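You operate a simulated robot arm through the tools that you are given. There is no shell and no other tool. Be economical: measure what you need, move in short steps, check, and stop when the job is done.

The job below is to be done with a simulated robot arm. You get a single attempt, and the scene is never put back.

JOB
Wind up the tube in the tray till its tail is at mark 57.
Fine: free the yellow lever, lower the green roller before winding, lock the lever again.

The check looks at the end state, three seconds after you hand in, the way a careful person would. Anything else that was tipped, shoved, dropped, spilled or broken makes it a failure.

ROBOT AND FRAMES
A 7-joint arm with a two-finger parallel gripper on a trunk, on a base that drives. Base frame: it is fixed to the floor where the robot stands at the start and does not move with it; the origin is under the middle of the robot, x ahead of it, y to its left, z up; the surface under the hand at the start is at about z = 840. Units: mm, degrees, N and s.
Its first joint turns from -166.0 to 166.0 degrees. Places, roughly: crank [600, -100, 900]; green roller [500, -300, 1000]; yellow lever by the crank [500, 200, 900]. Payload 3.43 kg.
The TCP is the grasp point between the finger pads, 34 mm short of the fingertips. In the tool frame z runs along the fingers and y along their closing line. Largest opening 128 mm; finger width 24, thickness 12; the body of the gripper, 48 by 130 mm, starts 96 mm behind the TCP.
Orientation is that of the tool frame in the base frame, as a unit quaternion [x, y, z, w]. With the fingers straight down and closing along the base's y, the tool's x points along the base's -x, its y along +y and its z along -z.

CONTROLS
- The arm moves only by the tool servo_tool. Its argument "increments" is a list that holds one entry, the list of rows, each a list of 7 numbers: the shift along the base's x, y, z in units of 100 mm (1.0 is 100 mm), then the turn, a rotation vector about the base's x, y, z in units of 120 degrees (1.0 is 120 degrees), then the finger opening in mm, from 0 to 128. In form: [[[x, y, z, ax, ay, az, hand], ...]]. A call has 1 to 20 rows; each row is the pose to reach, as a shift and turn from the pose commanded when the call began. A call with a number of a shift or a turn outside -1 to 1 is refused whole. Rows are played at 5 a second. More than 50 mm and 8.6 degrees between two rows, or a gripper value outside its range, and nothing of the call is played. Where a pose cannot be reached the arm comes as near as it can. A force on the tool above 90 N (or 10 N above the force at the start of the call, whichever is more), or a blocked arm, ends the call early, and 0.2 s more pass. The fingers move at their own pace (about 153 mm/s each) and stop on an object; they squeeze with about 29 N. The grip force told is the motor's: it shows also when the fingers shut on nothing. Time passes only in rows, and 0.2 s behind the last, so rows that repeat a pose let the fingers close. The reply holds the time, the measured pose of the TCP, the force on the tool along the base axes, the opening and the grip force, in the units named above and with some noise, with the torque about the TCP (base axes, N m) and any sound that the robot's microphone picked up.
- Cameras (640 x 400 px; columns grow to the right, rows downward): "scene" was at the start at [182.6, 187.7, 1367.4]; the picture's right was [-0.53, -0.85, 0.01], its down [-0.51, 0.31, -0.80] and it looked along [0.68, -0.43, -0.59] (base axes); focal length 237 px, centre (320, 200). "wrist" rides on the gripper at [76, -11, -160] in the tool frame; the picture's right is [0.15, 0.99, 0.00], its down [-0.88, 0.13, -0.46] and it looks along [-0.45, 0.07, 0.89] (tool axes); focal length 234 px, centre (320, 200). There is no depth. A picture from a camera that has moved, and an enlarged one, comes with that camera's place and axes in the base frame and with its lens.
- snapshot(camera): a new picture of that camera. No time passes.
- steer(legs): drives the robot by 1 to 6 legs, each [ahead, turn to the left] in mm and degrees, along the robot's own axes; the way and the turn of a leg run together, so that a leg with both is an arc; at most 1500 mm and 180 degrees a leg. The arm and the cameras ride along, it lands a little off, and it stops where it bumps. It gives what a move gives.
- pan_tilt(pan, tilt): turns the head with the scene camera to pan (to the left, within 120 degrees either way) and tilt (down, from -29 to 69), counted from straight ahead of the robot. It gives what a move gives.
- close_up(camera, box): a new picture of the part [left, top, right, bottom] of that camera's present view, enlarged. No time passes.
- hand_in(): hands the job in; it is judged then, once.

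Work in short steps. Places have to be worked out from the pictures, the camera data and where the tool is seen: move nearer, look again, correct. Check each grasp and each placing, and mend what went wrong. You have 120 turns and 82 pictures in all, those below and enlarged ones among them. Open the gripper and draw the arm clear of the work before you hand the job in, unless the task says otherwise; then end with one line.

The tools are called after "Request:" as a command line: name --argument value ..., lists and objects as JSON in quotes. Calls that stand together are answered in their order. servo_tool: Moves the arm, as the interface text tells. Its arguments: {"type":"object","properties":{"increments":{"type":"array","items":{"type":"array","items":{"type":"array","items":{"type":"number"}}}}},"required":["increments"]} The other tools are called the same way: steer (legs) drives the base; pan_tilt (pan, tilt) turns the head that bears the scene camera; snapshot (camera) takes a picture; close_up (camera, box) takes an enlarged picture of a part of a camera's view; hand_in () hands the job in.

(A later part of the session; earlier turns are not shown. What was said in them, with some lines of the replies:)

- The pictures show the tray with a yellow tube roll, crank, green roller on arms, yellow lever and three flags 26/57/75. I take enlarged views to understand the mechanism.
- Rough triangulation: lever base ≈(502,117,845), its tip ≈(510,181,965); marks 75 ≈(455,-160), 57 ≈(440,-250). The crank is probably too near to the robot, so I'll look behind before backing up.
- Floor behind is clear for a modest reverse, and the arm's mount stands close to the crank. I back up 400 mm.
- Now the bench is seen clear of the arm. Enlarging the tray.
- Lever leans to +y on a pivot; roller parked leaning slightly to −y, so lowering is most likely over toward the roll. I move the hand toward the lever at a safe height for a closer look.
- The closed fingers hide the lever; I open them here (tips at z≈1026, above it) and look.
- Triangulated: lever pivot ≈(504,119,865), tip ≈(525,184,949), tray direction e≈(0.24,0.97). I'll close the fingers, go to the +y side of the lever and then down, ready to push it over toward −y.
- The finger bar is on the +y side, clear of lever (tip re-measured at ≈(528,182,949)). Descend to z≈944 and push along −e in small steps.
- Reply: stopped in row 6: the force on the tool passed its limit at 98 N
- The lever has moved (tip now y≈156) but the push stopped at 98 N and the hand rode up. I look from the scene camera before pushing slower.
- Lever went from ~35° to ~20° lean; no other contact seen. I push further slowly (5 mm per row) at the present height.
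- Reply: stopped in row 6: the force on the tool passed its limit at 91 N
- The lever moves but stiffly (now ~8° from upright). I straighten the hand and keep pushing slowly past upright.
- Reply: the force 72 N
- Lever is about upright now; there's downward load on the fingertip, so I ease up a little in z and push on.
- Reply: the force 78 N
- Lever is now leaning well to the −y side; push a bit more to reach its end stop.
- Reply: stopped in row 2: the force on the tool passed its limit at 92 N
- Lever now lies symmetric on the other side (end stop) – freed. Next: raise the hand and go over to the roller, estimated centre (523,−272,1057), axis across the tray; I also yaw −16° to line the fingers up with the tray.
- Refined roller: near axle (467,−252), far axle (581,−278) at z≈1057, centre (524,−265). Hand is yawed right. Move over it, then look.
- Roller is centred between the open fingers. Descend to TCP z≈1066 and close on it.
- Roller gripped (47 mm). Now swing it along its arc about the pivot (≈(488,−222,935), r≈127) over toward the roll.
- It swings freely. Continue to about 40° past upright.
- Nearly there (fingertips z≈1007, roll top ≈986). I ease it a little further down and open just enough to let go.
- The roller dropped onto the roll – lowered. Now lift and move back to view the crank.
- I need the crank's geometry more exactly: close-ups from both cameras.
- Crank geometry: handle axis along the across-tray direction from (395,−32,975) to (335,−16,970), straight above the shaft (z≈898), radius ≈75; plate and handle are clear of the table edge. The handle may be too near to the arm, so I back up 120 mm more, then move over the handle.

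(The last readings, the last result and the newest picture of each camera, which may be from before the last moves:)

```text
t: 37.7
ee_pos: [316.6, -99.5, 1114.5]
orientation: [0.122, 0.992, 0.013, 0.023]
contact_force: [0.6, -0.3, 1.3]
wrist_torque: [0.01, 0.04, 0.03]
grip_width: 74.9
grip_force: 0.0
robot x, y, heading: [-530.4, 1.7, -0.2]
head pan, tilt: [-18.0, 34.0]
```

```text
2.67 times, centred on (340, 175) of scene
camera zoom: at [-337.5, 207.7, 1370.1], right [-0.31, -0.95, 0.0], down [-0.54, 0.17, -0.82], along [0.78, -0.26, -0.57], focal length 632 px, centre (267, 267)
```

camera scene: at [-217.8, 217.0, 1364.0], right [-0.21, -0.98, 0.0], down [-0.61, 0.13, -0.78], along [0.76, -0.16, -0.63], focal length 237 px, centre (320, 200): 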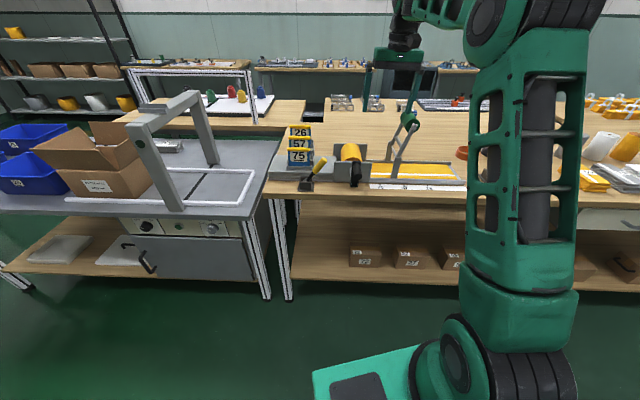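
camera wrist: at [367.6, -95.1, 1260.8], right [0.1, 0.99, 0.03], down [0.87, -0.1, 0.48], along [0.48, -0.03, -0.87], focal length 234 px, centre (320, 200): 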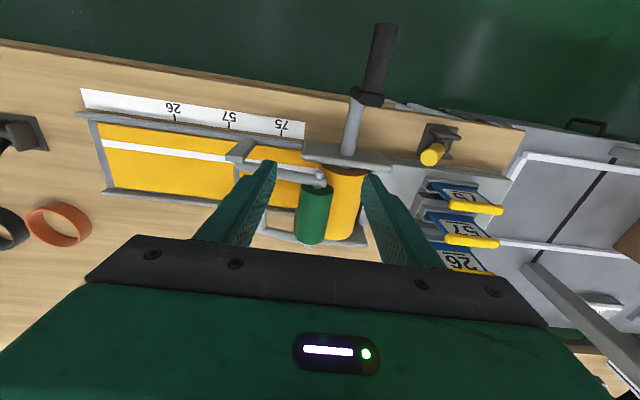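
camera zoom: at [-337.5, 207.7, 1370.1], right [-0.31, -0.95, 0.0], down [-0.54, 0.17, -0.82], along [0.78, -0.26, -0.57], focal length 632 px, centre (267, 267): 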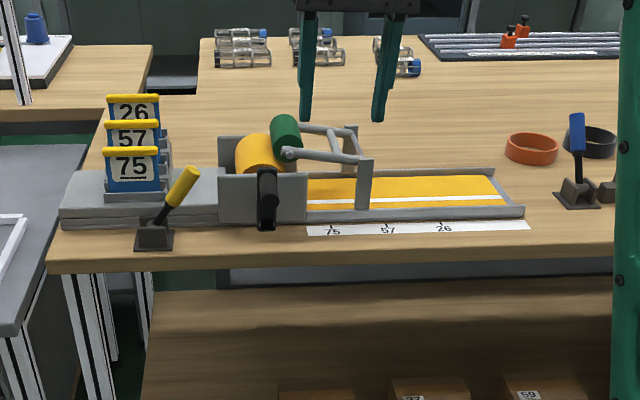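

Good unobstructed view. Move over the handle at z≈1060 and check with the wrist camera.

Request:
servo_tool --increments '[[[0.1, 0.3, -0.1, 0, 0, 0, 75], [0.3, 0.6, -0.3, 0, 0, 0, 75], [0.4, 0.78, -0.5, 0, -0.012, 0, 75], [0.4, 0.78, -0.5, 0, -0.012, 0, 75]]]'

Request:
snapshot --camera "wrist"

```text
t: 38.7
ee_pos: [357.6, -19.7, 1061.9]
orientation: [0.122, 0.992, 0.015, 0.035]
contact_force: [-0.1, -0.4, -0.2]
wrist_torque: [-0.08, -0.05, -0.02]
grip_width: 74.9
grip_force: 0.1
robot x, y, heading: [-528.6, 3.0, 0.2]
head pan, tilt: [-18.0, 34.0]
```

```text
43 pictures are left
camera wrist: at [269.2, -16.2, 1216.1], right [0.1, 0.99, 0.03], down [0.85, -0.1, 0.52], along [0.52, -0.03, -0.85], focal length 234 px, centre (320, 200)
```

wrist: 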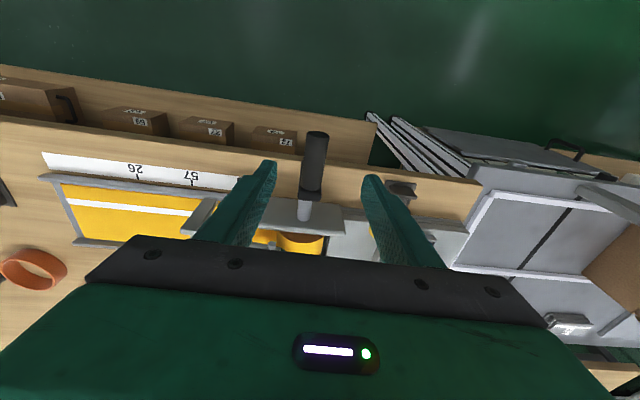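

Handle lies between the fingers, position confirmed. Straighten the tilt, descend to z≈966 and grip the handle.

Request:
servo_tool --increments '[[[0, -0.03, -0.3, 0, 0.033, 0, 75], [0, -0.03, -0.6, 0, 0.033, 0, 75], [0, -0.03, -0.95, 0, 0.033, 0, 75], [0, -0.03, -0.95, 0, 0.033, 0, 10], [0, -0.03, -0.95, 0, 0.033, 0, 10], [0, -0.03, -0.95, 0, 0.033, 0, 10]]]'

Request:
close_up --camera "scene" --box '[270, 100, 430, 220]'

```text
t: 40.1
ee_pos: [356.1, -23.5, 969.6]
orientation: [0.123, 0.992, 0.011, 0.002]
contact_force: [-0.6, 5.0, -2.1]
wrist_torque: [-0.19, -1.07, -1.17]
grip_width: 23.8
grip_force: 44.8
robot x, y, heading: [-530.6, -1.4, -0.2]
head pan, tilt: [-18.0, 34.0]
```

```text
3.33 times, centred on (350, 160) of scene
camera zoom: at [-337.6, 207.8, 1370.1], right [-0.31, -0.95, 0.0], down [-0.54, 0.17, -0.82], along [0.78, -0.26, -0.57], focal length 790 px, centre (220, 333)
```

zoom: 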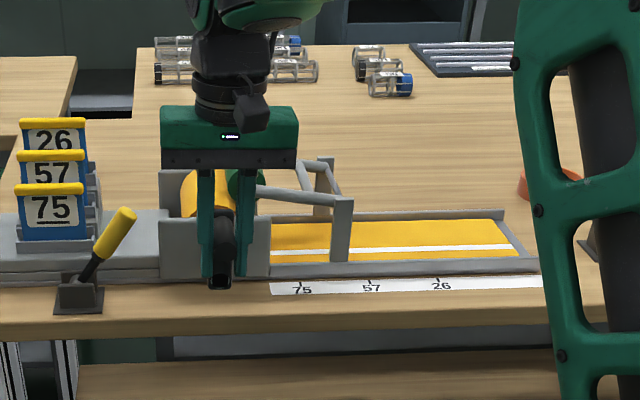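

Handle gripped (24 mm). Turn it clockwise as seen from the robot (over the top toward −y), 40° first, and check tail and forces.

Request:
servo_tool --increments '[[[-0.016, -0.063, -0.003, 0, 0, 0, 10], [-0.031, -0.126, -0.011, 0, 0, 0, 10], [-0.047, -0.188, -0.026, 0, 0, 0, 10], [-0.062, -0.249, -0.045, 0, 0, 0, 10], [-0.077, -0.307, -0.07, 0, 0, 0, 10], [-0.091, -0.364, -0.1, 0, 0, 0, 10], [-0.104, -0.417, -0.136, 0, 0, 0, 10], [-0.117, -0.468, -0.175, 0, 0, 0, 10]]]'

Request:
close_up --camera "scene" --box '[270, 100, 430, 220]'

```text
t: 41.9
ee_pos: [343.9, -71.7, 952.9]
orientation: [0.123, 0.992, 0.01, 0.001]
contact_force: [4.9, 8.0, 0.9]
wrist_torque: [0.44, 0.55, -1.18]
grip_width: 23.4
grip_force: 45.3
robot x, y, heading: [-535.1, -2.3, 0.2]
head pan, tilt: [-18.0, 34.0]
```

```text
3.33 times, centred on (350, 160) of scene
camera zoom: at [-337.4, 207.9, 1370.0], right [-0.31, -0.95, 0.0], down [-0.54, 0.17, -0.82], along [0.78, -0.26, -0.57], focal length 790 px, centre (220, 333)
```

zoom: 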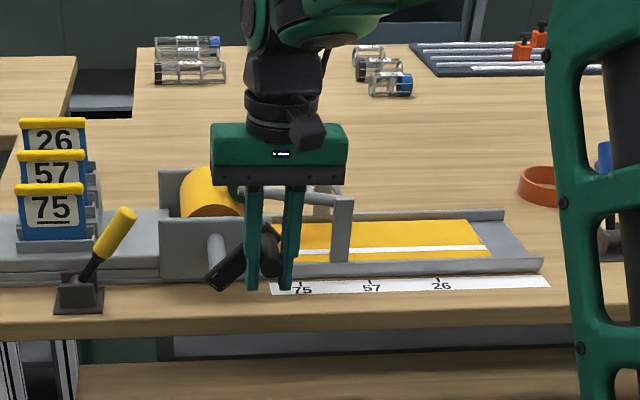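

Direction is right: the tail moved in ~35 mm with ~8 N. Continue from 40° to 90°.

Request:
servo_tool --increments '[[[-0.012, -0.047, -0.045, 0, 0, 0, 10], [-0.023, -0.09, -0.093, 0, 0, 0, 10], [-0.032, -0.128, -0.145, 0, 0, 0, 10], [-0.041, -0.163, -0.2, 0, 0, 0, 10], [-0.048, -0.192, -0.258, 0, 0, 0, 10], [-0.054, -0.216, -0.318, 0, 0, 0, 10], [-0.059, -0.235, -0.381, 0, 0, 0, 10], [-0.062, -0.249, -0.445, 0, 0, 0, 10], [-0.064, -0.257, -0.51, 0, 0, 0, 10], [-0.065, -0.26, -0.575, 0, 0, 0, 10]]]'

Request:
close_up --camera "scene" --box '[270, 100, 430, 220]'

```text
t: 44.1
ee_pos: [337.7, -94.0, 895.6]
orientation: [0.12, 0.993, 0.012, 0.002]
contact_force: [12.2, 39.7, 15.0]
wrist_torque: [0.63, 0.05, -0.54]
grip_width: 33.8
grip_force: 20.7
robot x, y, heading: [-533.0, -0.4, 0.1]
head pan, tilt: [-18.0, 34.0]
```

```text
3.33 times, centred on (350, 160) of scene
camera zoom: at [-337.8, 209.1, 1369.9], right [-0.31, -0.95, 0.01], down [-0.54, 0.17, -0.82], along [0.78, -0.26, -0.57], focal length 790 px, centre (220, 333)
```

zoom: 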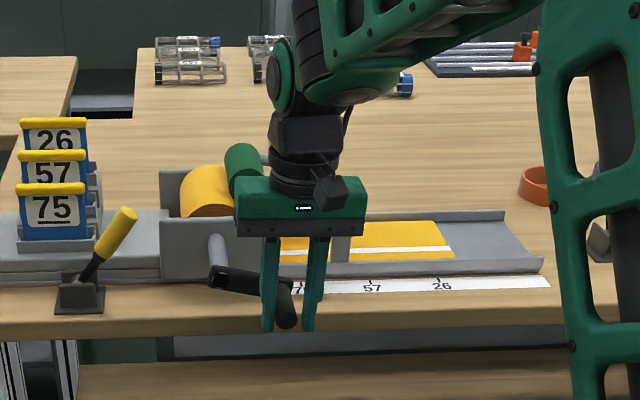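

Grip was forced open to 34 mm: my radius is ~10 mm too large. I shift the hand back +e to relax it.

Request:
servo_tool --increments '[[[0.012, 0.05, 0, 0, 0, 0, 10], [0.024, 0.1, 0, 0, 0, 0, 10], [0.024, 0.1, 0, 0, 0, 0, 10]]]'

Request:
snapshot --camera "wrist"

Request:
close_up --camera "scene" --box '[310, 140, 430, 220]'

```text
t: 44.9
ee_pos: [340.0, -87.3, 894.5]
orientation: [0.124, 0.992, 0.011, 0.001]
contact_force: [6.1, 18.0, 5.6]
wrist_torque: [0.2, -0.03, -0.44]
grip_width: 23.4
grip_force: 45.4
robot x, y, heading: [-529.2, 3.0, -0.1]
head pan, tilt: [-18.0, 34.0]
```

```text
39 pictures are left
camera wrist: at [262.3, -83.8, 1053.6], right [0.1, 0.99, 0.02], down [0.88, -0.1, 0.46], along [0.46, -0.03, -0.89], focal length 234 px, centre (320, 200)
```

wrist: 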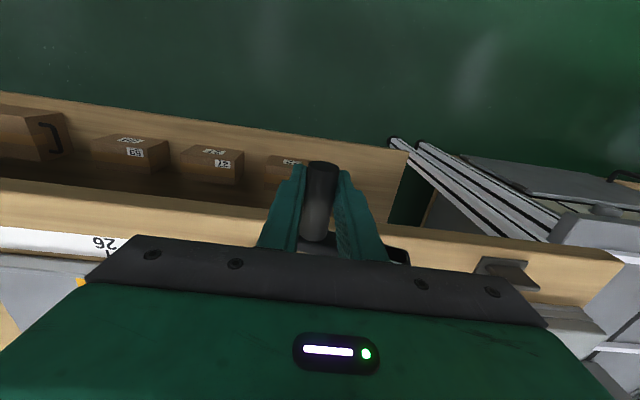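

```text
5.00 times, centred on (370, 180) of scene
camera zoom: at [-337.6, 208.4, 1370.0], right [-0.31, -0.95, 0.0], down [-0.54, 0.17, -0.82], along [0.78, -0.26, -0.57], focal length 1186 px, centre (70, 300)
```

zoom: 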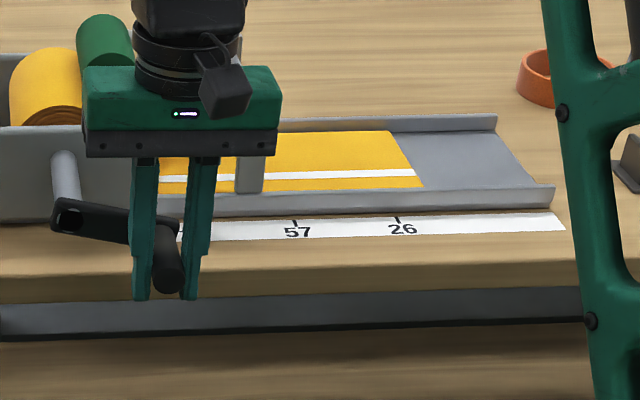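

Tail is now ~38 mm short of passing 26, i.e. ~129 mm from 57 (≈135° of crank left). Using R≈65 about (e=63.5, z=905), continue from ~100° to 160°.

Request:
servo_tool --increments '[[[0.008, 0.031, -0.055, 0, 0, 0, 10], [0.012, 0.048, -0.109, 0, 0, 0, 10], [0.017, 0.069, -0.162, 0, 0, 0, 10], [0.023, 0.094, -0.212, 0, 0, 0, 10], [0.031, 0.124, -0.26, 0, 0, 0, 10], [0.039, 0.157, -0.305, 0, 0, 0, 10], [0.048, 0.194, -0.347, 0, 0, 0, 10], [0.058, 0.235, -0.385, 0, 0, 0, 10], [0.069, 0.278, -0.419, 0, 0, 0, 10], [0.081, 0.325, -0.45, 0, 0, 0, 10], [0.093, 0.373, -0.476, 0, 0, 0, 10], [0.106, 0.425, -0.498, 0, 0, 0, 10]]]'

Request:
close_up --camera "scene" --box '[310, 140, 430, 220]'

```text
t: 47.5
ee_pos: [350.3, -43.2, 845.9]
orientation: [0.121, 0.993, 0.011, 0.001]
contact_force: [-2.4, -4.5, -0.6]
wrist_torque: [0.31, 0.69, -0.98]
grip_width: 23.6
grip_force: 45.2
robot x, y, heading: [-531.5, 1.7, -0.0]
head pan, tilt: [-18.0, 34.0]
```

```text
5.00 times, centred on (370, 180) of scene
camera zoom: at [-337.4, 207.4, 1370.1], right [-0.31, -0.95, 0.0], down [-0.54, 0.17, -0.82], along [0.78, -0.26, -0.57], focal length 1186 px, centre (70, 300)
```

zoom: 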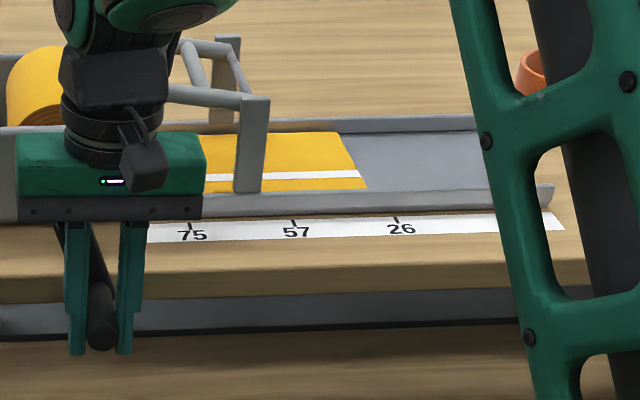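

Tail near corner at px 367; target for mark 57 is ≈px 280, i.e. ~93° more crank (to ≈253°). Continue from 160° to 225°.

Request:
servo_tool --increments '[[[0.013, 0.052, -0.017, 0, 0, 0, 10], [0.026, 0.106, -0.029, 0, 0, 0, 10], [0.04, 0.16, -0.037, 0, 0, 0, 10], [0.054, 0.215, -0.039, 0, 0, 0, 10], [0.068, 0.271, -0.037, 0, 0, 0, 10], [0.081, 0.325, -0.029, 0, 0, 0, 10], [0.094, 0.378, -0.017, 0, 0, 0, 10], [0.107, 0.431, 0, 0, 0, 0, 10], [0.12, 0.482, 0.022, 0, 0, 0, 10], [0.132, 0.531, 0.048, 0, 0, 0, 10], [0.144, 0.577, 0.079, 0, 0, 0, 10], [0.155, 0.621, 0.113, 0, 0, 0, 10], [0.165, 0.662, 0.151, 0, 0, 0, 10]]]'

Request:
close_up --camera "scene" --box '[310, 140, 430, 220]'

```text
t: 50.3
ee_pos: [367.7, 23.4, 859.5]
orientation: [0.123, 0.992, 0.011, 0.001]
contact_force: [-2.7, -8.4, -3.7]
wrist_torque: [0.44, 0.35, -1.12]
grip_width: 23.5
grip_force: 45.2
robot x, y, heading: [-530.7, 0.9, -0.0]
head pan, tilt: [-18.0, 34.0]
```

```text
5.00 times, centred on (370, 180) of scene
camera zoom: at [-337.5, 207.4, 1370.1], right [-0.31, -0.95, 0.0], down [-0.54, 0.17, -0.82], along [0.78, -0.26, -0.57], focal length 1186 px, centre (70, 300)
```

zoom: 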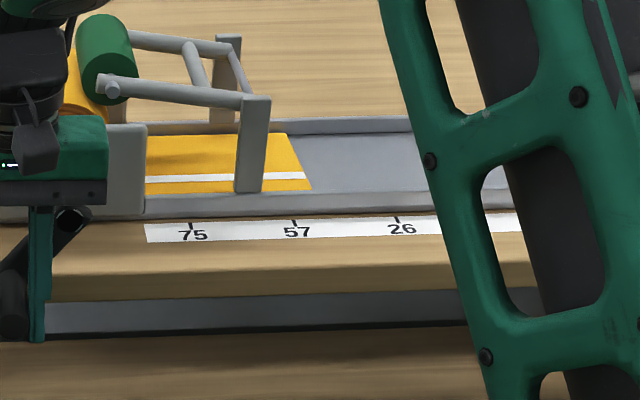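

Corner at px 312, ~32 px to go. Turn 25° more, then measure.

Request:
servo_tool --increments '[[[0.009, 0.037, 0.042, 0, 0, 0, 10], [0.017, 0.07, 0.087, 0, 0, 0, 10], [0.025, 0.1, 0.135, 0, 0, 0, 10], [0.031, 0.125, 0.185, 0, 0, 0, 10], [0.037, 0.146, 0.238, 0, 0, 0, 10]]]'

Request:
close_up --camera "scene" --box '[350, 150, 410, 200]'

```text
t: 51.5
ee_pos: [370.4, 37.4, 883.5]
orientation: [0.121, 0.993, 0.011, 0.0]
contact_force: [-5.2, 1.0, -11.1]
wrist_torque: [0.54, 0.32, -0.63]
grip_width: 23.6
grip_force: 45.3
robot x, y, heading: [-533.6, -0.7, -0.1]
head pan, tilt: [-18.0, 34.0]
```

```text
8.00 times, centred on (380, 175) of scene
camera zoom: at [-337.3, 207.7, 1370.0], right [-0.31, -0.95, 0.0], down [-0.54, 0.17, -0.82], along [0.78, -0.26, -0.57], focal length 1897 px, centre (-160, 400)
```

zoom: 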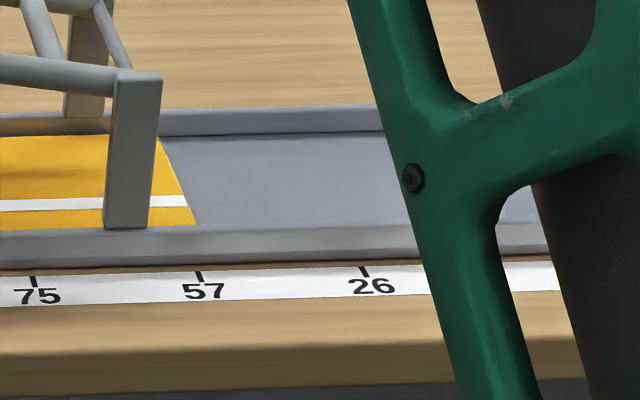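

Tail is ~8 mm from mark 57 (14 px of 165 px per 91 mm). Turn ~9° more.

Request:
servo_tool --increments '[[[0.003, 0.013, 0.045, 0, 0, 0, 10], [0.006, 0.025, 0.09, 0, 0, 0, 10], [0.006, 0.025, 0.09, 0, 0, 0, 10]]]'

Request:
close_up --camera "scene" --box '[350, 150, 410, 200]'

```text
t: 52.3
ee_pos: [372.0, 40.7, 891.8]
orientation: [0.121, 0.993, 0.011, 0.001]
contact_force: [-7.1, 12.5, -9.6]
wrist_torque: [0.39, 0.44, -1.05]
grip_width: 23.7
grip_force: 44.4
robot x, y, heading: [-534.3, -0.6, 0.1]
head pan, tilt: [-18.0, 34.0]
```

```text
8.00 times, centred on (380, 175) of scene
camera zoom: at [-337.4, 208.1, 1370.0], right [-0.31, -0.95, 0.0], down [-0.54, 0.17, -0.82], along [0.78, -0.26, -0.57], focal length 1897 px, centre (-160, 400)
```

zoom: 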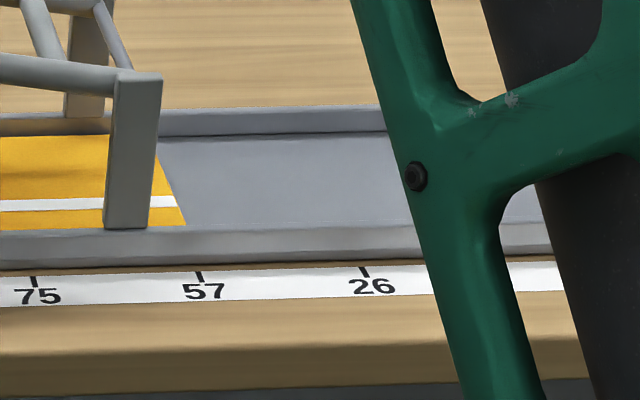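

Corner px 186 vs target ≈182 (≈2 mm). I release the crank and lift to check from above with the wrist camera.

Request:
servo_tool --increments '[[[0, 0, 0, 0, 0, 0, 50], [0, 0, 0, 0, 0, 0, 60], [0, 0, 0.3, 0, 0, 0, 60], [0, 0, 0.65, 0, 0, 0, 60], [0, 0, 1.0, 0, 0, 0, 60]]]'

Request:
servo_tool --increments '[[[0, -0.1, 0.4, 0, 0, 0, 60], [0, -0.4, 0.7, 0, 0, 0, 60], [0.1, -0.7, 0.7, 0, 0, 0, 90], [0.2, -1.0, 0.7, 0, 0, 0, 128]]]'

Request:
servo_tool --increments '[[[0, -0.4, 0, 0, 0, 0, 128], [0, -0.8, 0, 0, 0, 0, 128], [0, -1.0, 0, 0, 0, 0, 128]]]'

Request:
servo_tool --increments '[[[0, -0.4, 0, 0, 0, 0, 128], [0, -0.75, 0, 0, 0, 0, 128], [0, -0.75, 0, 0, 0, 0, 128]]]'

Request:
snapshot --camera "wrist"

```text
t: 53.5
ee_pos: [372.6, 39.7, 992.1]
orientation: [0.121, 0.993, 0.012, 0.0]
contact_force: [1.0, -0.2, -0.3]
wrist_torque: [0.01, 0.04, -0.04]
grip_width: 60.1
grip_force: 0.1
robot x, y, heading: [-532.2, 4.1, 0.3]
head pan, tilt: [-18.0, 34.0]
```

```text
t: 54.5
ee_pos: [389.5, -59.6, 1062.0]
orientation: [0.121, 0.993, 0.012, 0.002]
contact_force: [-0.2, 0.5, 0.2]
wrist_torque: [-0.06, 0.0, 0.0]
grip_width: 127.8
grip_force: 0.0
robot x, y, heading: [-530.0, -0.6, 0.3]
head pan, tilt: [-18.0, 34.0]
```

```text
t: 55.3
ee_pos: [390.1, -160.0, 1062.2]
orientation: [0.122, 0.992, 0.012, 0.001]
contact_force: [-1.4, -1.0, -0.4]
wrist_torque: [-0.06, 0.01, -0.01]
grip_width: 128.1
grip_force: 0.2
robot x, y, heading: [-532.0, 3.6, -0.0]
head pan, tilt: [-18.0, 34.0]
```

```text
t: 56.1
ee_pos: [392.0, -236.9, 1062.8]
orientation: [0.122, 0.992, 0.011, 0.001]
contact_force: [0.9, 0.3, 0.7]
wrist_torque: [0.04, -0.02, -0.02]
grip_width: 128.1
grip_force: 0.0
robot x, y, heading: [-529.2, -1.7, 0.0]
head pan, tilt: [-18.0, 34.0]
```

```text
33 pictures are left
camera wrist: at [314.3, -232.2, 1221.7], right [0.1, 0.99, 0.02], down [0.88, -0.1, 0.46], along [0.46, -0.03, -0.89], focal length 234 px, centre (320, 200)
```

wrist: 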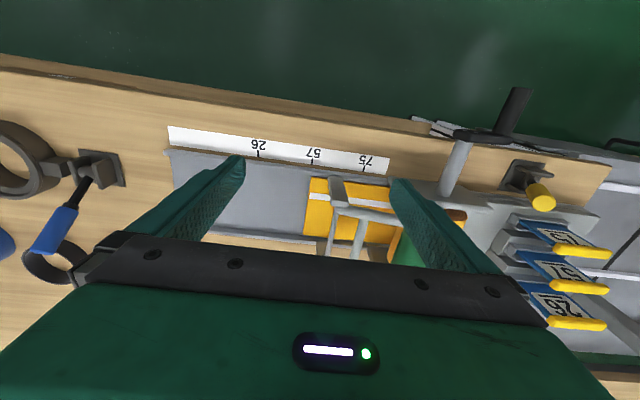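

Request:
close_up --camera "wrist" --box '[250, 130, 390, 220]'

Request:
close_up --camera "scene" --box '[310, 140, 410, 210]'

```text
4.44 times, centred on (320, 175) of wrist
camera zoom: at [314.3, -232.2, 1221.7], right [0.1, 0.99, 0.02], down [0.88, -0.1, 0.46], along [0.46, -0.03, -0.89], focal length 1041 px, centre (320, 311)
```

zoom: 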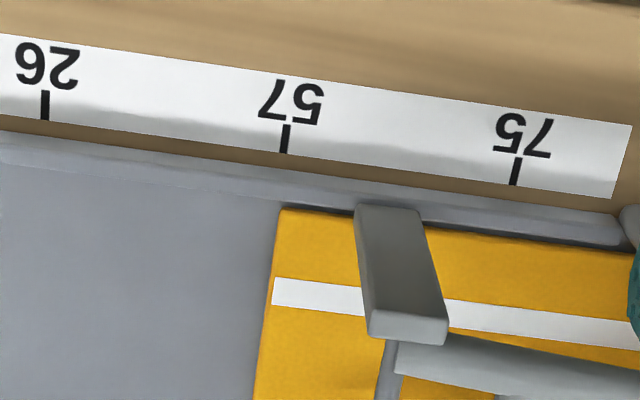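

```text
5.71 times, centred on (360, 175) of scene
camera zoom: at [-337.5, 207.7, 1370.1], right [-0.31, -0.95, 0.0], down [-0.54, 0.17, -0.82], along [0.78, -0.26, -0.57], focal length 1355 px, centre (91, 343)
```

zoom: 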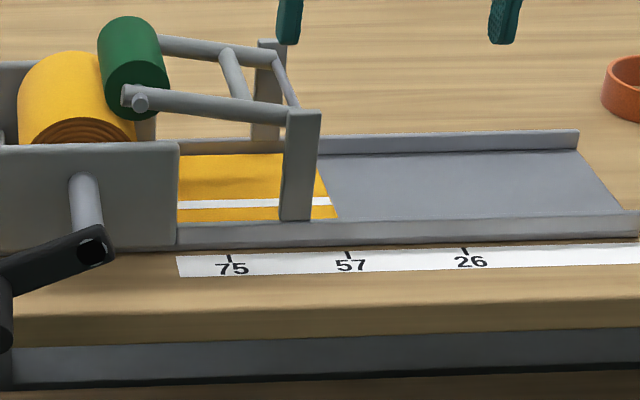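

From above the tail line runs to within ~1 mm of the 57 tick – good, winding done and it stays put. Now close the fingers and go to the −y side of the lever to push it back to its original (locked) side.

Request:
servo_tool --increments '[[[0.1, 0.3, 0.1, 0, 0, 0, 80], [0.2, 0.65, 0.1, 0, 0, 0, 40], [0.3, 1.0, 0.1, 0, 0, 0, 0]]]'

Request:
servo_tool --increments '[[[0.1, 0.35, 0, 0, 0, 0, 0], [0.2, 0.7, 0, 0, 0, 0, 0], [0.3, 1.0, 0, 0, 0, 0, 0]]]'

Request:
servo_tool --increments '[[[0.1, 0.3, 0, 0, 0, 0, 0], [0.2, 0.5, -0.2, 0, 0, 0, 0], [0.2, 0.5, -0.4, 0, 0, 0, 0]]]'

Request:
snapshot --camera "wrist"

Request:
close_up --camera "scene" --box '[250, 110, 370, 220]'

```text
t: 56.9
ee_pos: [421.5, -137.4, 1072.1]
orientation: [0.123, 0.992, 0.011, 0.001]
contact_force: [-0.3, -0.2, 0.9]
wrist_torque: [0.04, -0.04, -0.02]
grip_width: 0.1
grip_force: 28.7
robot x, y, heading: [-531.7, 1.0, 0.1]
head pan, tilt: [-18.0, 34.0]
```

```text
t: 57.7
ee_pos: [453.5, -36.4, 1072.1]
orientation: [0.123, 0.992, 0.011, 0.001]
contact_force: [0.0, -0.8, 0.1]
wrist_torque: [0.03, -0.02, -0.01]
grip_width: 0.1
grip_force: 29.1
robot x, y, heading: [-525.2, 1.4, 0.0]
head pan, tilt: [-18.0, 34.0]
```

```text
t: 58.5
ee_pos: [471.7, 14.3, 1033.4]
orientation: [0.123, 0.992, 0.01, 0.0]
contact_force: [-0.2, -0.6, 0.1]
wrist_torque: [0.0, -0.02, -0.01]
grip_width: 0.2
grip_force: 29.0
robot x, y, heading: [-528.0, 2.7, 0.3]
head pan, tilt: [-18.0, 34.0]
```

```text
30 pictures are left
camera wrist: at [394.7, 18.2, 1192.2], right [0.1, 0.99, 0.02], down [0.88, -0.1, 0.46], along [0.46, -0.03, -0.89], focal length 234 px, centre (320, 200)
```

wrist: 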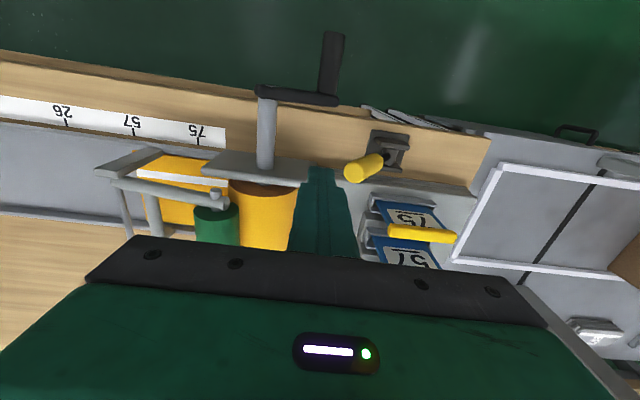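

```text
3.64 times, centred on (310, 165) of scene
camera zoom: at [-337.6, 207.6, 1370.1], right [-0.31, -0.95, 0.0], down [-0.54, 0.17, -0.82], along [0.78, -0.26, -0.57], focal length 862 px, centre (356, 327)
```

zoom: 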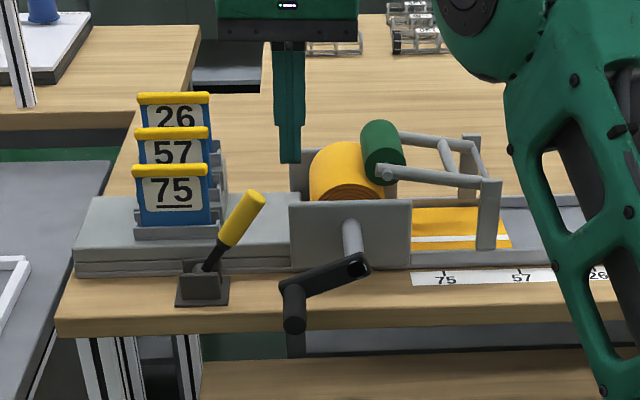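

Lever tip at ≈(489,60,949); the wall corner is near e≈120. I shift 9 mm toward the lever, descend to z≈958, then push slowly in +e.

Request:
servo_tool --increments '[[[-0.02, 0.09, -0.1, 0, 0, 0, 0], [-0.02, 0.09, -0.4, 0, 0, 0, 0], [-0.02, 0.09, -0.75, 0, 0, 0, 0], [0.0, 0.17, -0.75, 0, 0, 0, 0], [0.01, 0.21, -0.75, 0, 0, 0, 0], [0.02, 0.25, -0.75, 0, 0, 0, 0], [0.03, 0.29, -0.74, 0, 0, 0, 0], [0.04, 0.33, -0.73, 0, 0, 0, 0], [0.05, 0.37, -0.72, 0, 0, 0, 0], [0.06, 0.41, -0.71, 0, 0, 0, 0], [0.07, 0.45, -0.7, 0, 0, 0, 0], [0.08, 0.49, -0.69, 0, 0, 0, 0]]]'

Request:
close_up --camera "scene" --box '[250, 110, 370, 220]'

```text
t: 61.1
ee_pos: [479.4, 62.9, 964.1]
orientation: [0.122, 0.993, 0.011, 0.001]
contact_force: [0.9, -4.4, 8.4]
wrist_torque: [0.13, -0.07, -0.06]
grip_width: 0.0
grip_force: 29.1
robot x, y, heading: [-533.2, 0.3, 0.1]
head pan, tilt: [-18.0, 34.0]
```

```text
3.64 times, centred on (310, 165) of scene
camera zoom: at [-337.9, 207.5, 1370.2], right [-0.31, -0.95, 0.0], down [-0.54, 0.17, -0.82], along [0.78, -0.26, -0.57], focal length 862 px, centre (356, 327)
```

zoom: 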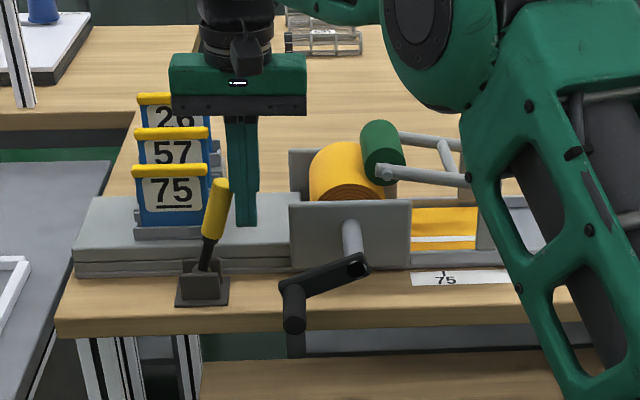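

Moving easily now. Continue pushing toward +e.

Request:
servo_tool --increments '[[[0.012, 0.05, 0, 0, 0, 0, 0], [0.024, 0.1, 0, 0, 0, 0, 0], [0.036, 0.15, 0, 0, 0, 0, 0], [0.048, 0.2, 0, 0, 0, 0, 0], [0.06, 0.25, 0, 0, 0, 0, 0], [0.072, 0.3, 0, 0, 0, 0, 0], [0.085, 0.35, 0, 0, 0, 0, 0], [0.097, 0.4, 0, 0, 0, 0, 0], [0.11, 0.45, -0.02, 0, 0, 0, 0], [0.12, 0.5, -0.04, 0, 0, 0, 0], [0.135, 0.55, -0.06, 0, 0, 0, 0], [0.15, 0.6, -0.08, 0, 0, 0, 0]]]'

Request:
close_up --camera "scene" --box '[250, 110, 370, 220]'

```text
t: 63.2
ee_pos: [481.2, 101.4, 982.2]
orientation: [0.128, 0.992, 0.011, 0.009]
contact_force: [1.0, -0.5, 0.7]
wrist_torque: [0.12, 0.04, 0.02]
grip_width: 0.0
grip_force: 28.9
robot x, y, heading: [-533.5, 1.0, -0.4]
head pan, tilt: [-18.0, 34.0]
stopped in row 10: the force on the tool passed its limit at 93 N (the readings are from after the stop); the commanded pose is now the measured one
```

```text
3.64 times, centred on (310, 165) of scene
camera zoom: at [-336.7, 206.6, 1370.1], right [-0.31, -0.95, 0.0], down [-0.54, 0.18, -0.82], along [0.78, -0.26, -0.57], focal length 862 px, centre (356, 327)
```

zoom: 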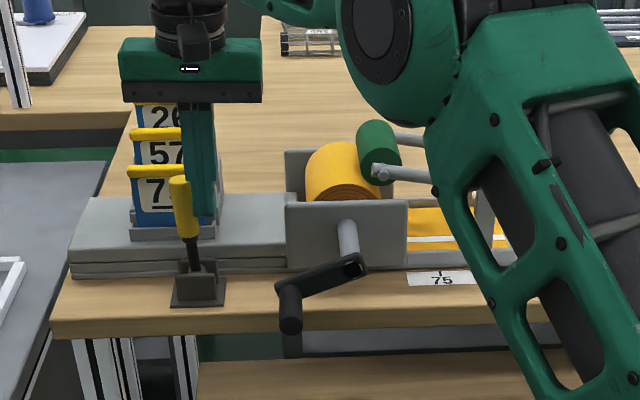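

Lever is just past upright; it is stiffer here. I continue in slower steps, fingertip ~z 938.

Request:
servo_tool --increments '[[[0.03, 0.0, -0.08, 0, 0, 0, 0], [0.04, 0.03, -0.1, 0, 0, 0, 0], [0.05, 0.06, -0.1, 0, 0, 0, 0], [0.06, 0.09, -0.1, 0, 0, 0, 0], [0.07, 0.12, -0.1, 0, 0, 0, 0], [0.08, 0.15, -0.1, 0, 0, 0, 0], [0.09, 0.18, -0.1, 0, 0, 0, 0], [0.1, 0.21, -0.1, 0, 0, 0, 0], [0.1, 0.24, -0.1, 0, 0, 0, 0], [0.11, 0.27, -0.1, 0, 0, 0, 0], [0.12, 0.3, -0.1, 0, 0, 0, 0]]]'

Request:
close_up --camera "scene" --box '[250, 110, 370, 220]'

```text
t: 65.6
ee_pos: [494.1, 132.0, 972.1]
orientation: [0.127, 0.992, 0.011, 0.01]
contact_force: [-0.3, -0.1, 0.5]
wrist_torque: [-0.03, 0.0, -0.02]
grip_width: 0.2
grip_force: 29.0
robot x, y, heading: [-531.4, 0.3, -0.3]
head pan, tilt: [-18.0, 34.0]
```

```text
3.64 times, centred on (310, 165) of scene
camera zoom: at [-336.7, 206.8, 1370.1], right [-0.31, -0.95, 0.0], down [-0.54, 0.18, -0.82], along [0.78, -0.26, -0.57], focal length 862 px, centre (356, 327)
```

zoom: 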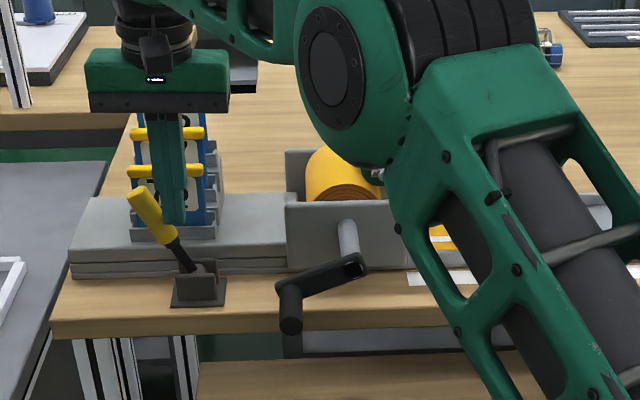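

The lever snapped over to its original side, symmetric with the freed pose. I nudge a little further to confirm it is on its stop.

Request:
servo_tool --increments '[[[0.01, 0.04, 0, 0, 0, 0, 0], [0.02, 0.08, 0, 0, 0, 0, 0], [0.03, 0.12, 0, 0, 0, 0, 0], [0.04, 0.16, 0, 0, 0, 0, 0]]]'

Request:
close_up --camera "scene" --box '[250, 110, 370, 220]'

```text
t: 66.6
ee_pos: [498.0, 146.2, 971.4]
orientation: [0.13, 0.991, 0.01, 0.008]
contact_force: [-13.0, -14.8, 1.4]
wrist_torque: [-0.52, 0.41, -0.13]
grip_width: 0.0
grip_force: 29.0
robot x, y, heading: [-530.9, -0.6, -0.4]
head pan, tilt: [-18.0, 34.0]
```

```text
3.64 times, centred on (310, 165) of scene
camera zoom: at [-337.3, 206.3, 1370.2], right [-0.31, -0.95, 0.0], down [-0.54, 0.18, -0.82], along [0.78, -0.26, -0.57], focal length 862 px, centre (356, 327)
```

zoom: 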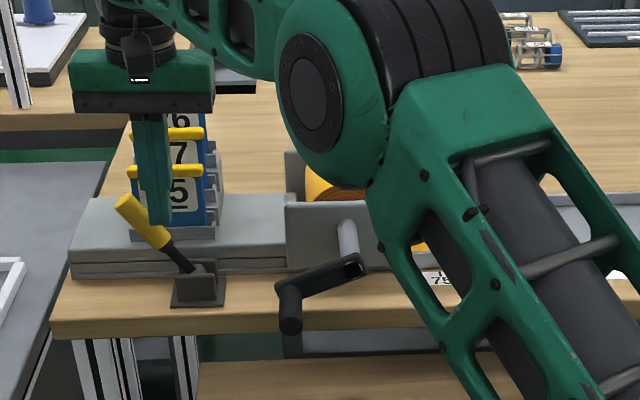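

It still moved, now matching the original lean (computed offset ≈(−69,−64) px vs. seen (−66,−60)). Push a bit more until it firmly stops.

Request:
servo_tool --increments '[[[0.01, 0.03, 0, 0, 0, 0, 0], [0.015, 0.06, 0, 0, 0, 0, 0], [0.02, 0.09, 0, 0, 0, 0, 0], [0.03, 0.12, 0, 0, 0, 0, 0], [0.035, 0.15, 0, 0, 0, 0, 0]]]'

Request:
close_up --camera "scene" --box '[250, 110, 370, 220]'

```text
t: 67.6
ee_pos: [489.5, 149.7, 983.5]
orientation: [0.135, 0.991, 0.008, 0.01]
contact_force: [0.4, 0.3, -1.2]
wrist_torque: [0.08, 0.07, 0.01]
grip_width: 0.0
grip_force: 28.8
robot x, y, heading: [-529.1, -0.2, -0.3]
head pan, tilt: [-18.0, 34.0]
stopped in row 4: the force on the tool passed its limit at 93 N (the readings are from after the stop); the commanded pose is now the measured one
```

```text
3.64 times, centred on (310, 165) of scene
camera zoom: at [-336.0, 206.4, 1370.0], right [-0.32, -0.95, 0.0], down [-0.54, 0.18, -0.82], along [0.78, -0.26, -0.57], focal length 862 px, centre (356, 327)
```

zoom: 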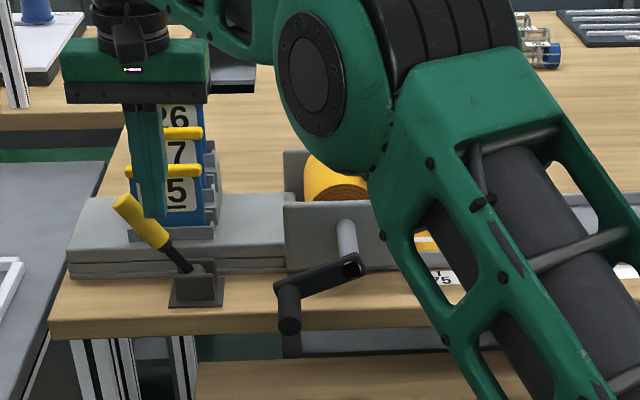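

The lever is firmly at its stop now. Withdraw up and away, then make a final check.

Request:
servo_tool --increments '[[[-0.02, -0.1, 0.05, 0, 0, 0, 0], [-0.02, -0.1, 0.4, 0, 0, 0, 20], [-0.02, -0.1, 0.8, 0, 0, 0, 60], [-0.1, -0.1, 1.0, 0, 0, 0, 60]]]'

Request:
servo_tool --increments '[[[-0.3, 0.2, 0.2, 0, 0, 0, 60], [-0.6, 0.5, 0.4, 0, 0, 0, 60], [-0.9, 0.8, 0.5, 0, 0, 0, 60]]]'

Request:
snapshot --camera "scene"

Request:
close_up --camera "scene" --box '[230, 110, 370, 220]'

Request:
close_up --camera "scene" --box '[350, 150, 410, 200]'

```text
t: 68.6
ee_pos: [483.7, 140.5, 1085.2]
orientation: [0.135, 0.991, 0.007, 0.009]
contact_force: [-0.8, 0.4, -0.3]
wrist_torque: [-0.02, 0.03, 0.0]
grip_width: 60.2
grip_force: 0.1
robot x, y, heading: [-531.4, 1.8, -0.3]
head pan, tilt: [-18.0, 34.0]
```

```text
t: 69.4
ee_pos: [391.0, 218.6, 1131.2]
orientation: [0.136, 0.991, 0.008, 0.009]
contact_force: [0.5, -1.2, -0.4]
wrist_torque: [0.08, 0.07, -0.01]
grip_width: 60.1
grip_force: 0.0
robot x, y, heading: [-528.7, 5.2, -0.1]
head pan, tilt: [-18.0, 34.0]
```

```text
23 pictures are left
camera scene: at [-335.7, 206.4, 1370.0], right [-0.32, -0.95, 0.0], down [-0.54, 0.18, -0.82], along [0.78, -0.26, -0.57], focal length 237 px, centre (320, 200)
```

scene: 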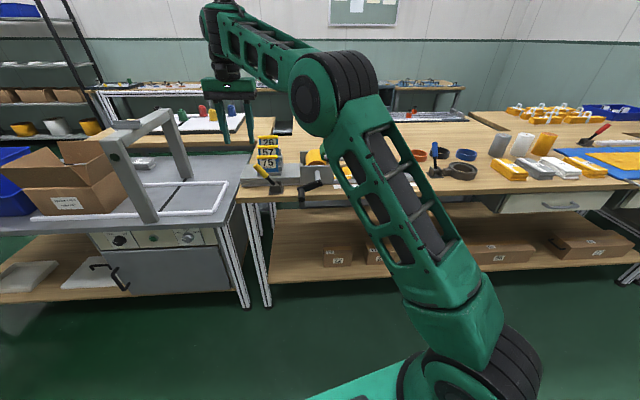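

```text
3.64 times, centred on (300, 165) of scene
camera zoom: at [-335.7, 206.4, 1370.0], right [-0.32, -0.95, 0.0], down [-0.54, 0.18, -0.82], along [0.78, -0.26, -0.57], focal length 862 px, centre (393, 327)
```

zoom: 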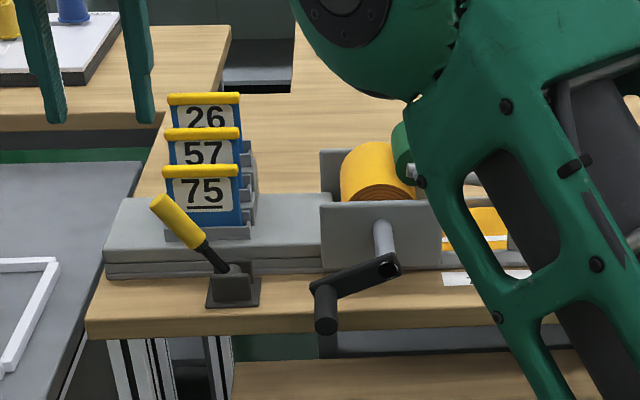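

```text
8.00 times, centred on (380, 175) of scene
camera zoom: at [-335.7, 206.4, 1370.0], right [-0.32, -0.95, 0.0], down [-0.54, 0.18, -0.82], along [0.78, -0.26, -0.57], focal length 1897 px, centre (-160, 400)
```

zoom: 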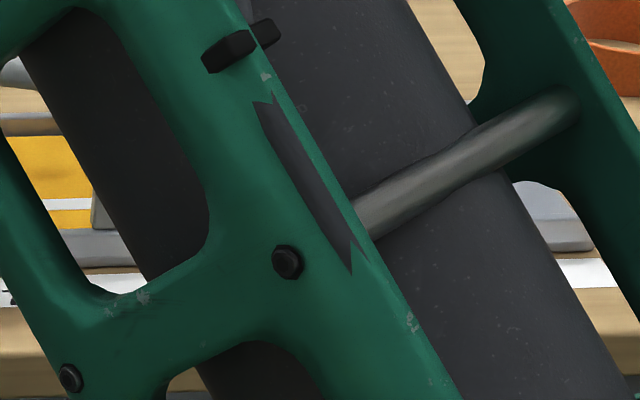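

Lever locked, cards undisturbed. The arm hides the tail, so I move the hand over the marks for a last look.

Request:
servo_tool --increments '[[[0, -0.4, 0, 0, 0, 0, 60], [0, -0.8, 0, 0, 0, 0, 90], [0, -1, 0, 0, 0, 0, 128]]]'

Request:
servo_tool --increments '[[[0, -0.4, 0, 0, 0, 0, 128], [0, -0.8, 0, 0, 0, 0, 128], [0, -1, 0, 0, 0, 0, 128]]]'

Request:
servo_tool --increments '[[[0, -0.4, 0, 0, 0, 0, 128], [0, -0.8, 0, 0, 0, 0, 128], [0, -1, 0, 0, 0, 0, 128]]]'

Request:
servo_tool --increments '[[[0, -0.4, 0, 0, 0, 0, 128], [0, -0.8, 0, 0, 0, 0, 128], [0, -1, 0, 0, 0, 0, 128]]]'

Request:
servo_tool --increments '[[[0, -0.3, -0.3, 0, 0, 0, 128], [0, -0.5, -0.6, 0, 0, 0, 128], [0, -0.5, -0.6, 0, 0, 0, 128]]]'

Request:
close_up --camera "wrist" --box '[230, 120, 410, 235]'

Request:
close_up --camera "scene" --box '[330, 130, 430, 210]'

```text
t: 70.2
ee_pos: [388.9, 118.3, 1134.4]
orientation: [0.135, 0.991, 0.008, 0.01]
contact_force: [0.0, 0.0, 0.5]
wrist_torque: [-0.03, -0.01, 0.01]
grip_width: 128.1
grip_force: 0.1
robot x, y, heading: [-530.4, 0.3, -0.1]
head pan, tilt: [-18.0, 34.0]
```

```text
t: 71.0
ee_pos: [388.8, 19.9, 1134.8]
orientation: [0.135, 0.991, 0.007, 0.01]
contact_force: [0.5, -0.2, -0.3]
wrist_torque: [-0.04, 0.03, -0.02]
grip_width: 128.3
grip_force: 0.0
robot x, y, heading: [-528.2, 1.4, -0.6]
head pan, tilt: [-18.0, 34.0]
```

```text
t: 71.8
ee_pos: [388.7, -81.4, 1133.7]
orientation: [0.135, 0.991, 0.008, 0.009]
contact_force: [-0.4, 0.2, 0.5]
wrist_torque: [-0.06, 0.03, -0.01]
grip_width: 127.9
grip_force: 0.1
robot x, y, heading: [-526.0, 1.7, -0.4]
head pan, tilt: [-18.0, 34.0]
```

```text
t: 72.6
ee_pos: [389.7, -180.8, 1131.5]
orientation: [0.134, 0.991, 0.007, 0.01]
contact_force: [-1.3, 0.4, 0.0]
wrist_torque: [-0.07, 0.02, 0.0]
grip_width: 127.9
grip_force: 0.2
robot x, y, heading: [-528.1, 1.2, -0.4]
head pan, tilt: [-18.0, 34.0]
```

```text
t: 73.4
ee_pos: [388.9, -233.0, 1071.9]
orientation: [0.135, 0.991, 0.007, 0.01]
contact_force: [-1.0, -0.1, 0.2]
wrist_torque: [0.02, 0.01, 0.0]
grip_width: 127.9
grip_force: 0.0
robot x, y, heading: [-530.8, 1.7, -0.2]
head pan, tilt: [-18.0, 34.0]
```

```text
3.48 times, centred on (320, 178) of wrist
camera zoom: at [309.3, -224.6, 1229.6], right [0.12, 0.99, 0.01], down [0.87, -0.11, 0.47], along [0.47, -0.05, -0.88], focal length 814 px, centre (320, 278)
```

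zoom: 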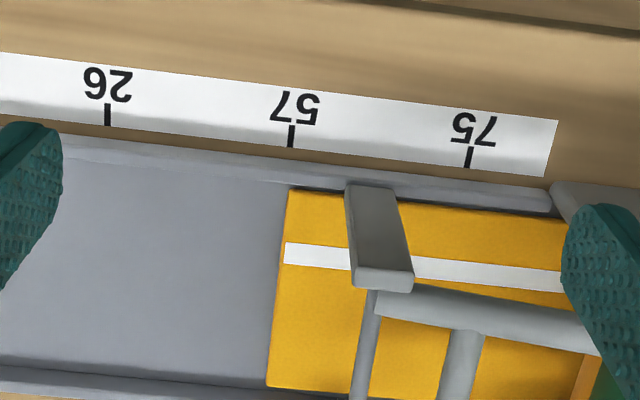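

```text
5.00 times, centred on (380, 170) of scene
camera zoom: at [-336.4, 206.5, 1370.1], right [-0.32, -0.95, 0.0], down [-0.54, 0.18, -0.82], along [0.78, -0.26, -0.57], focal length 1186 px, centre (20, 350)
```

zoom: 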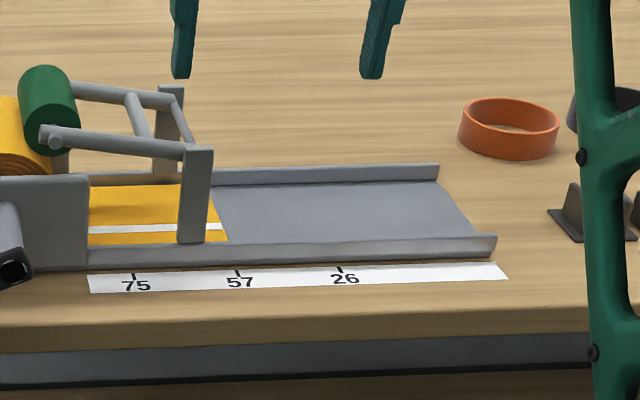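

The tail line meets mark 57 within about 1 mm, roller down on the roll, lever locked. Draw the arm clear up and back.

Request:
servo_tool --increments '[[[-0.2, 0, 0.4, 0, 0, 0, 128], [-0.5, 0, 0.8, 0, 0, 0, 128], [-0.9, 0, 1.0, 0, 0, 0, 128], [-0.9, 0, 1.0, 0, 0, 0, 128]]]'

Request:
hand_in

```text
t: 74.4
ee_pos: [299.5, -232.8, 1173.2]
orientation: [0.135, 0.991, 0.006, 0.01]
contact_force: [1.1, -0.4, -0.3]
wrist_torque: [0.02, 0.02, 0.01]
grip_width: 128.1
grip_force: 0.1
robot x, y, heading: [-531.3, 2.8, -0.4]
head pan, tilt: [-18.0, 34.0]
```

```text
The job is handed in.
```

The job is handed in: the tube is wound so its tail sits within about 1 mm of mark 57, with the green roller lowered onto the roll before winding and the yellow lever freed first and locked again against its stop.
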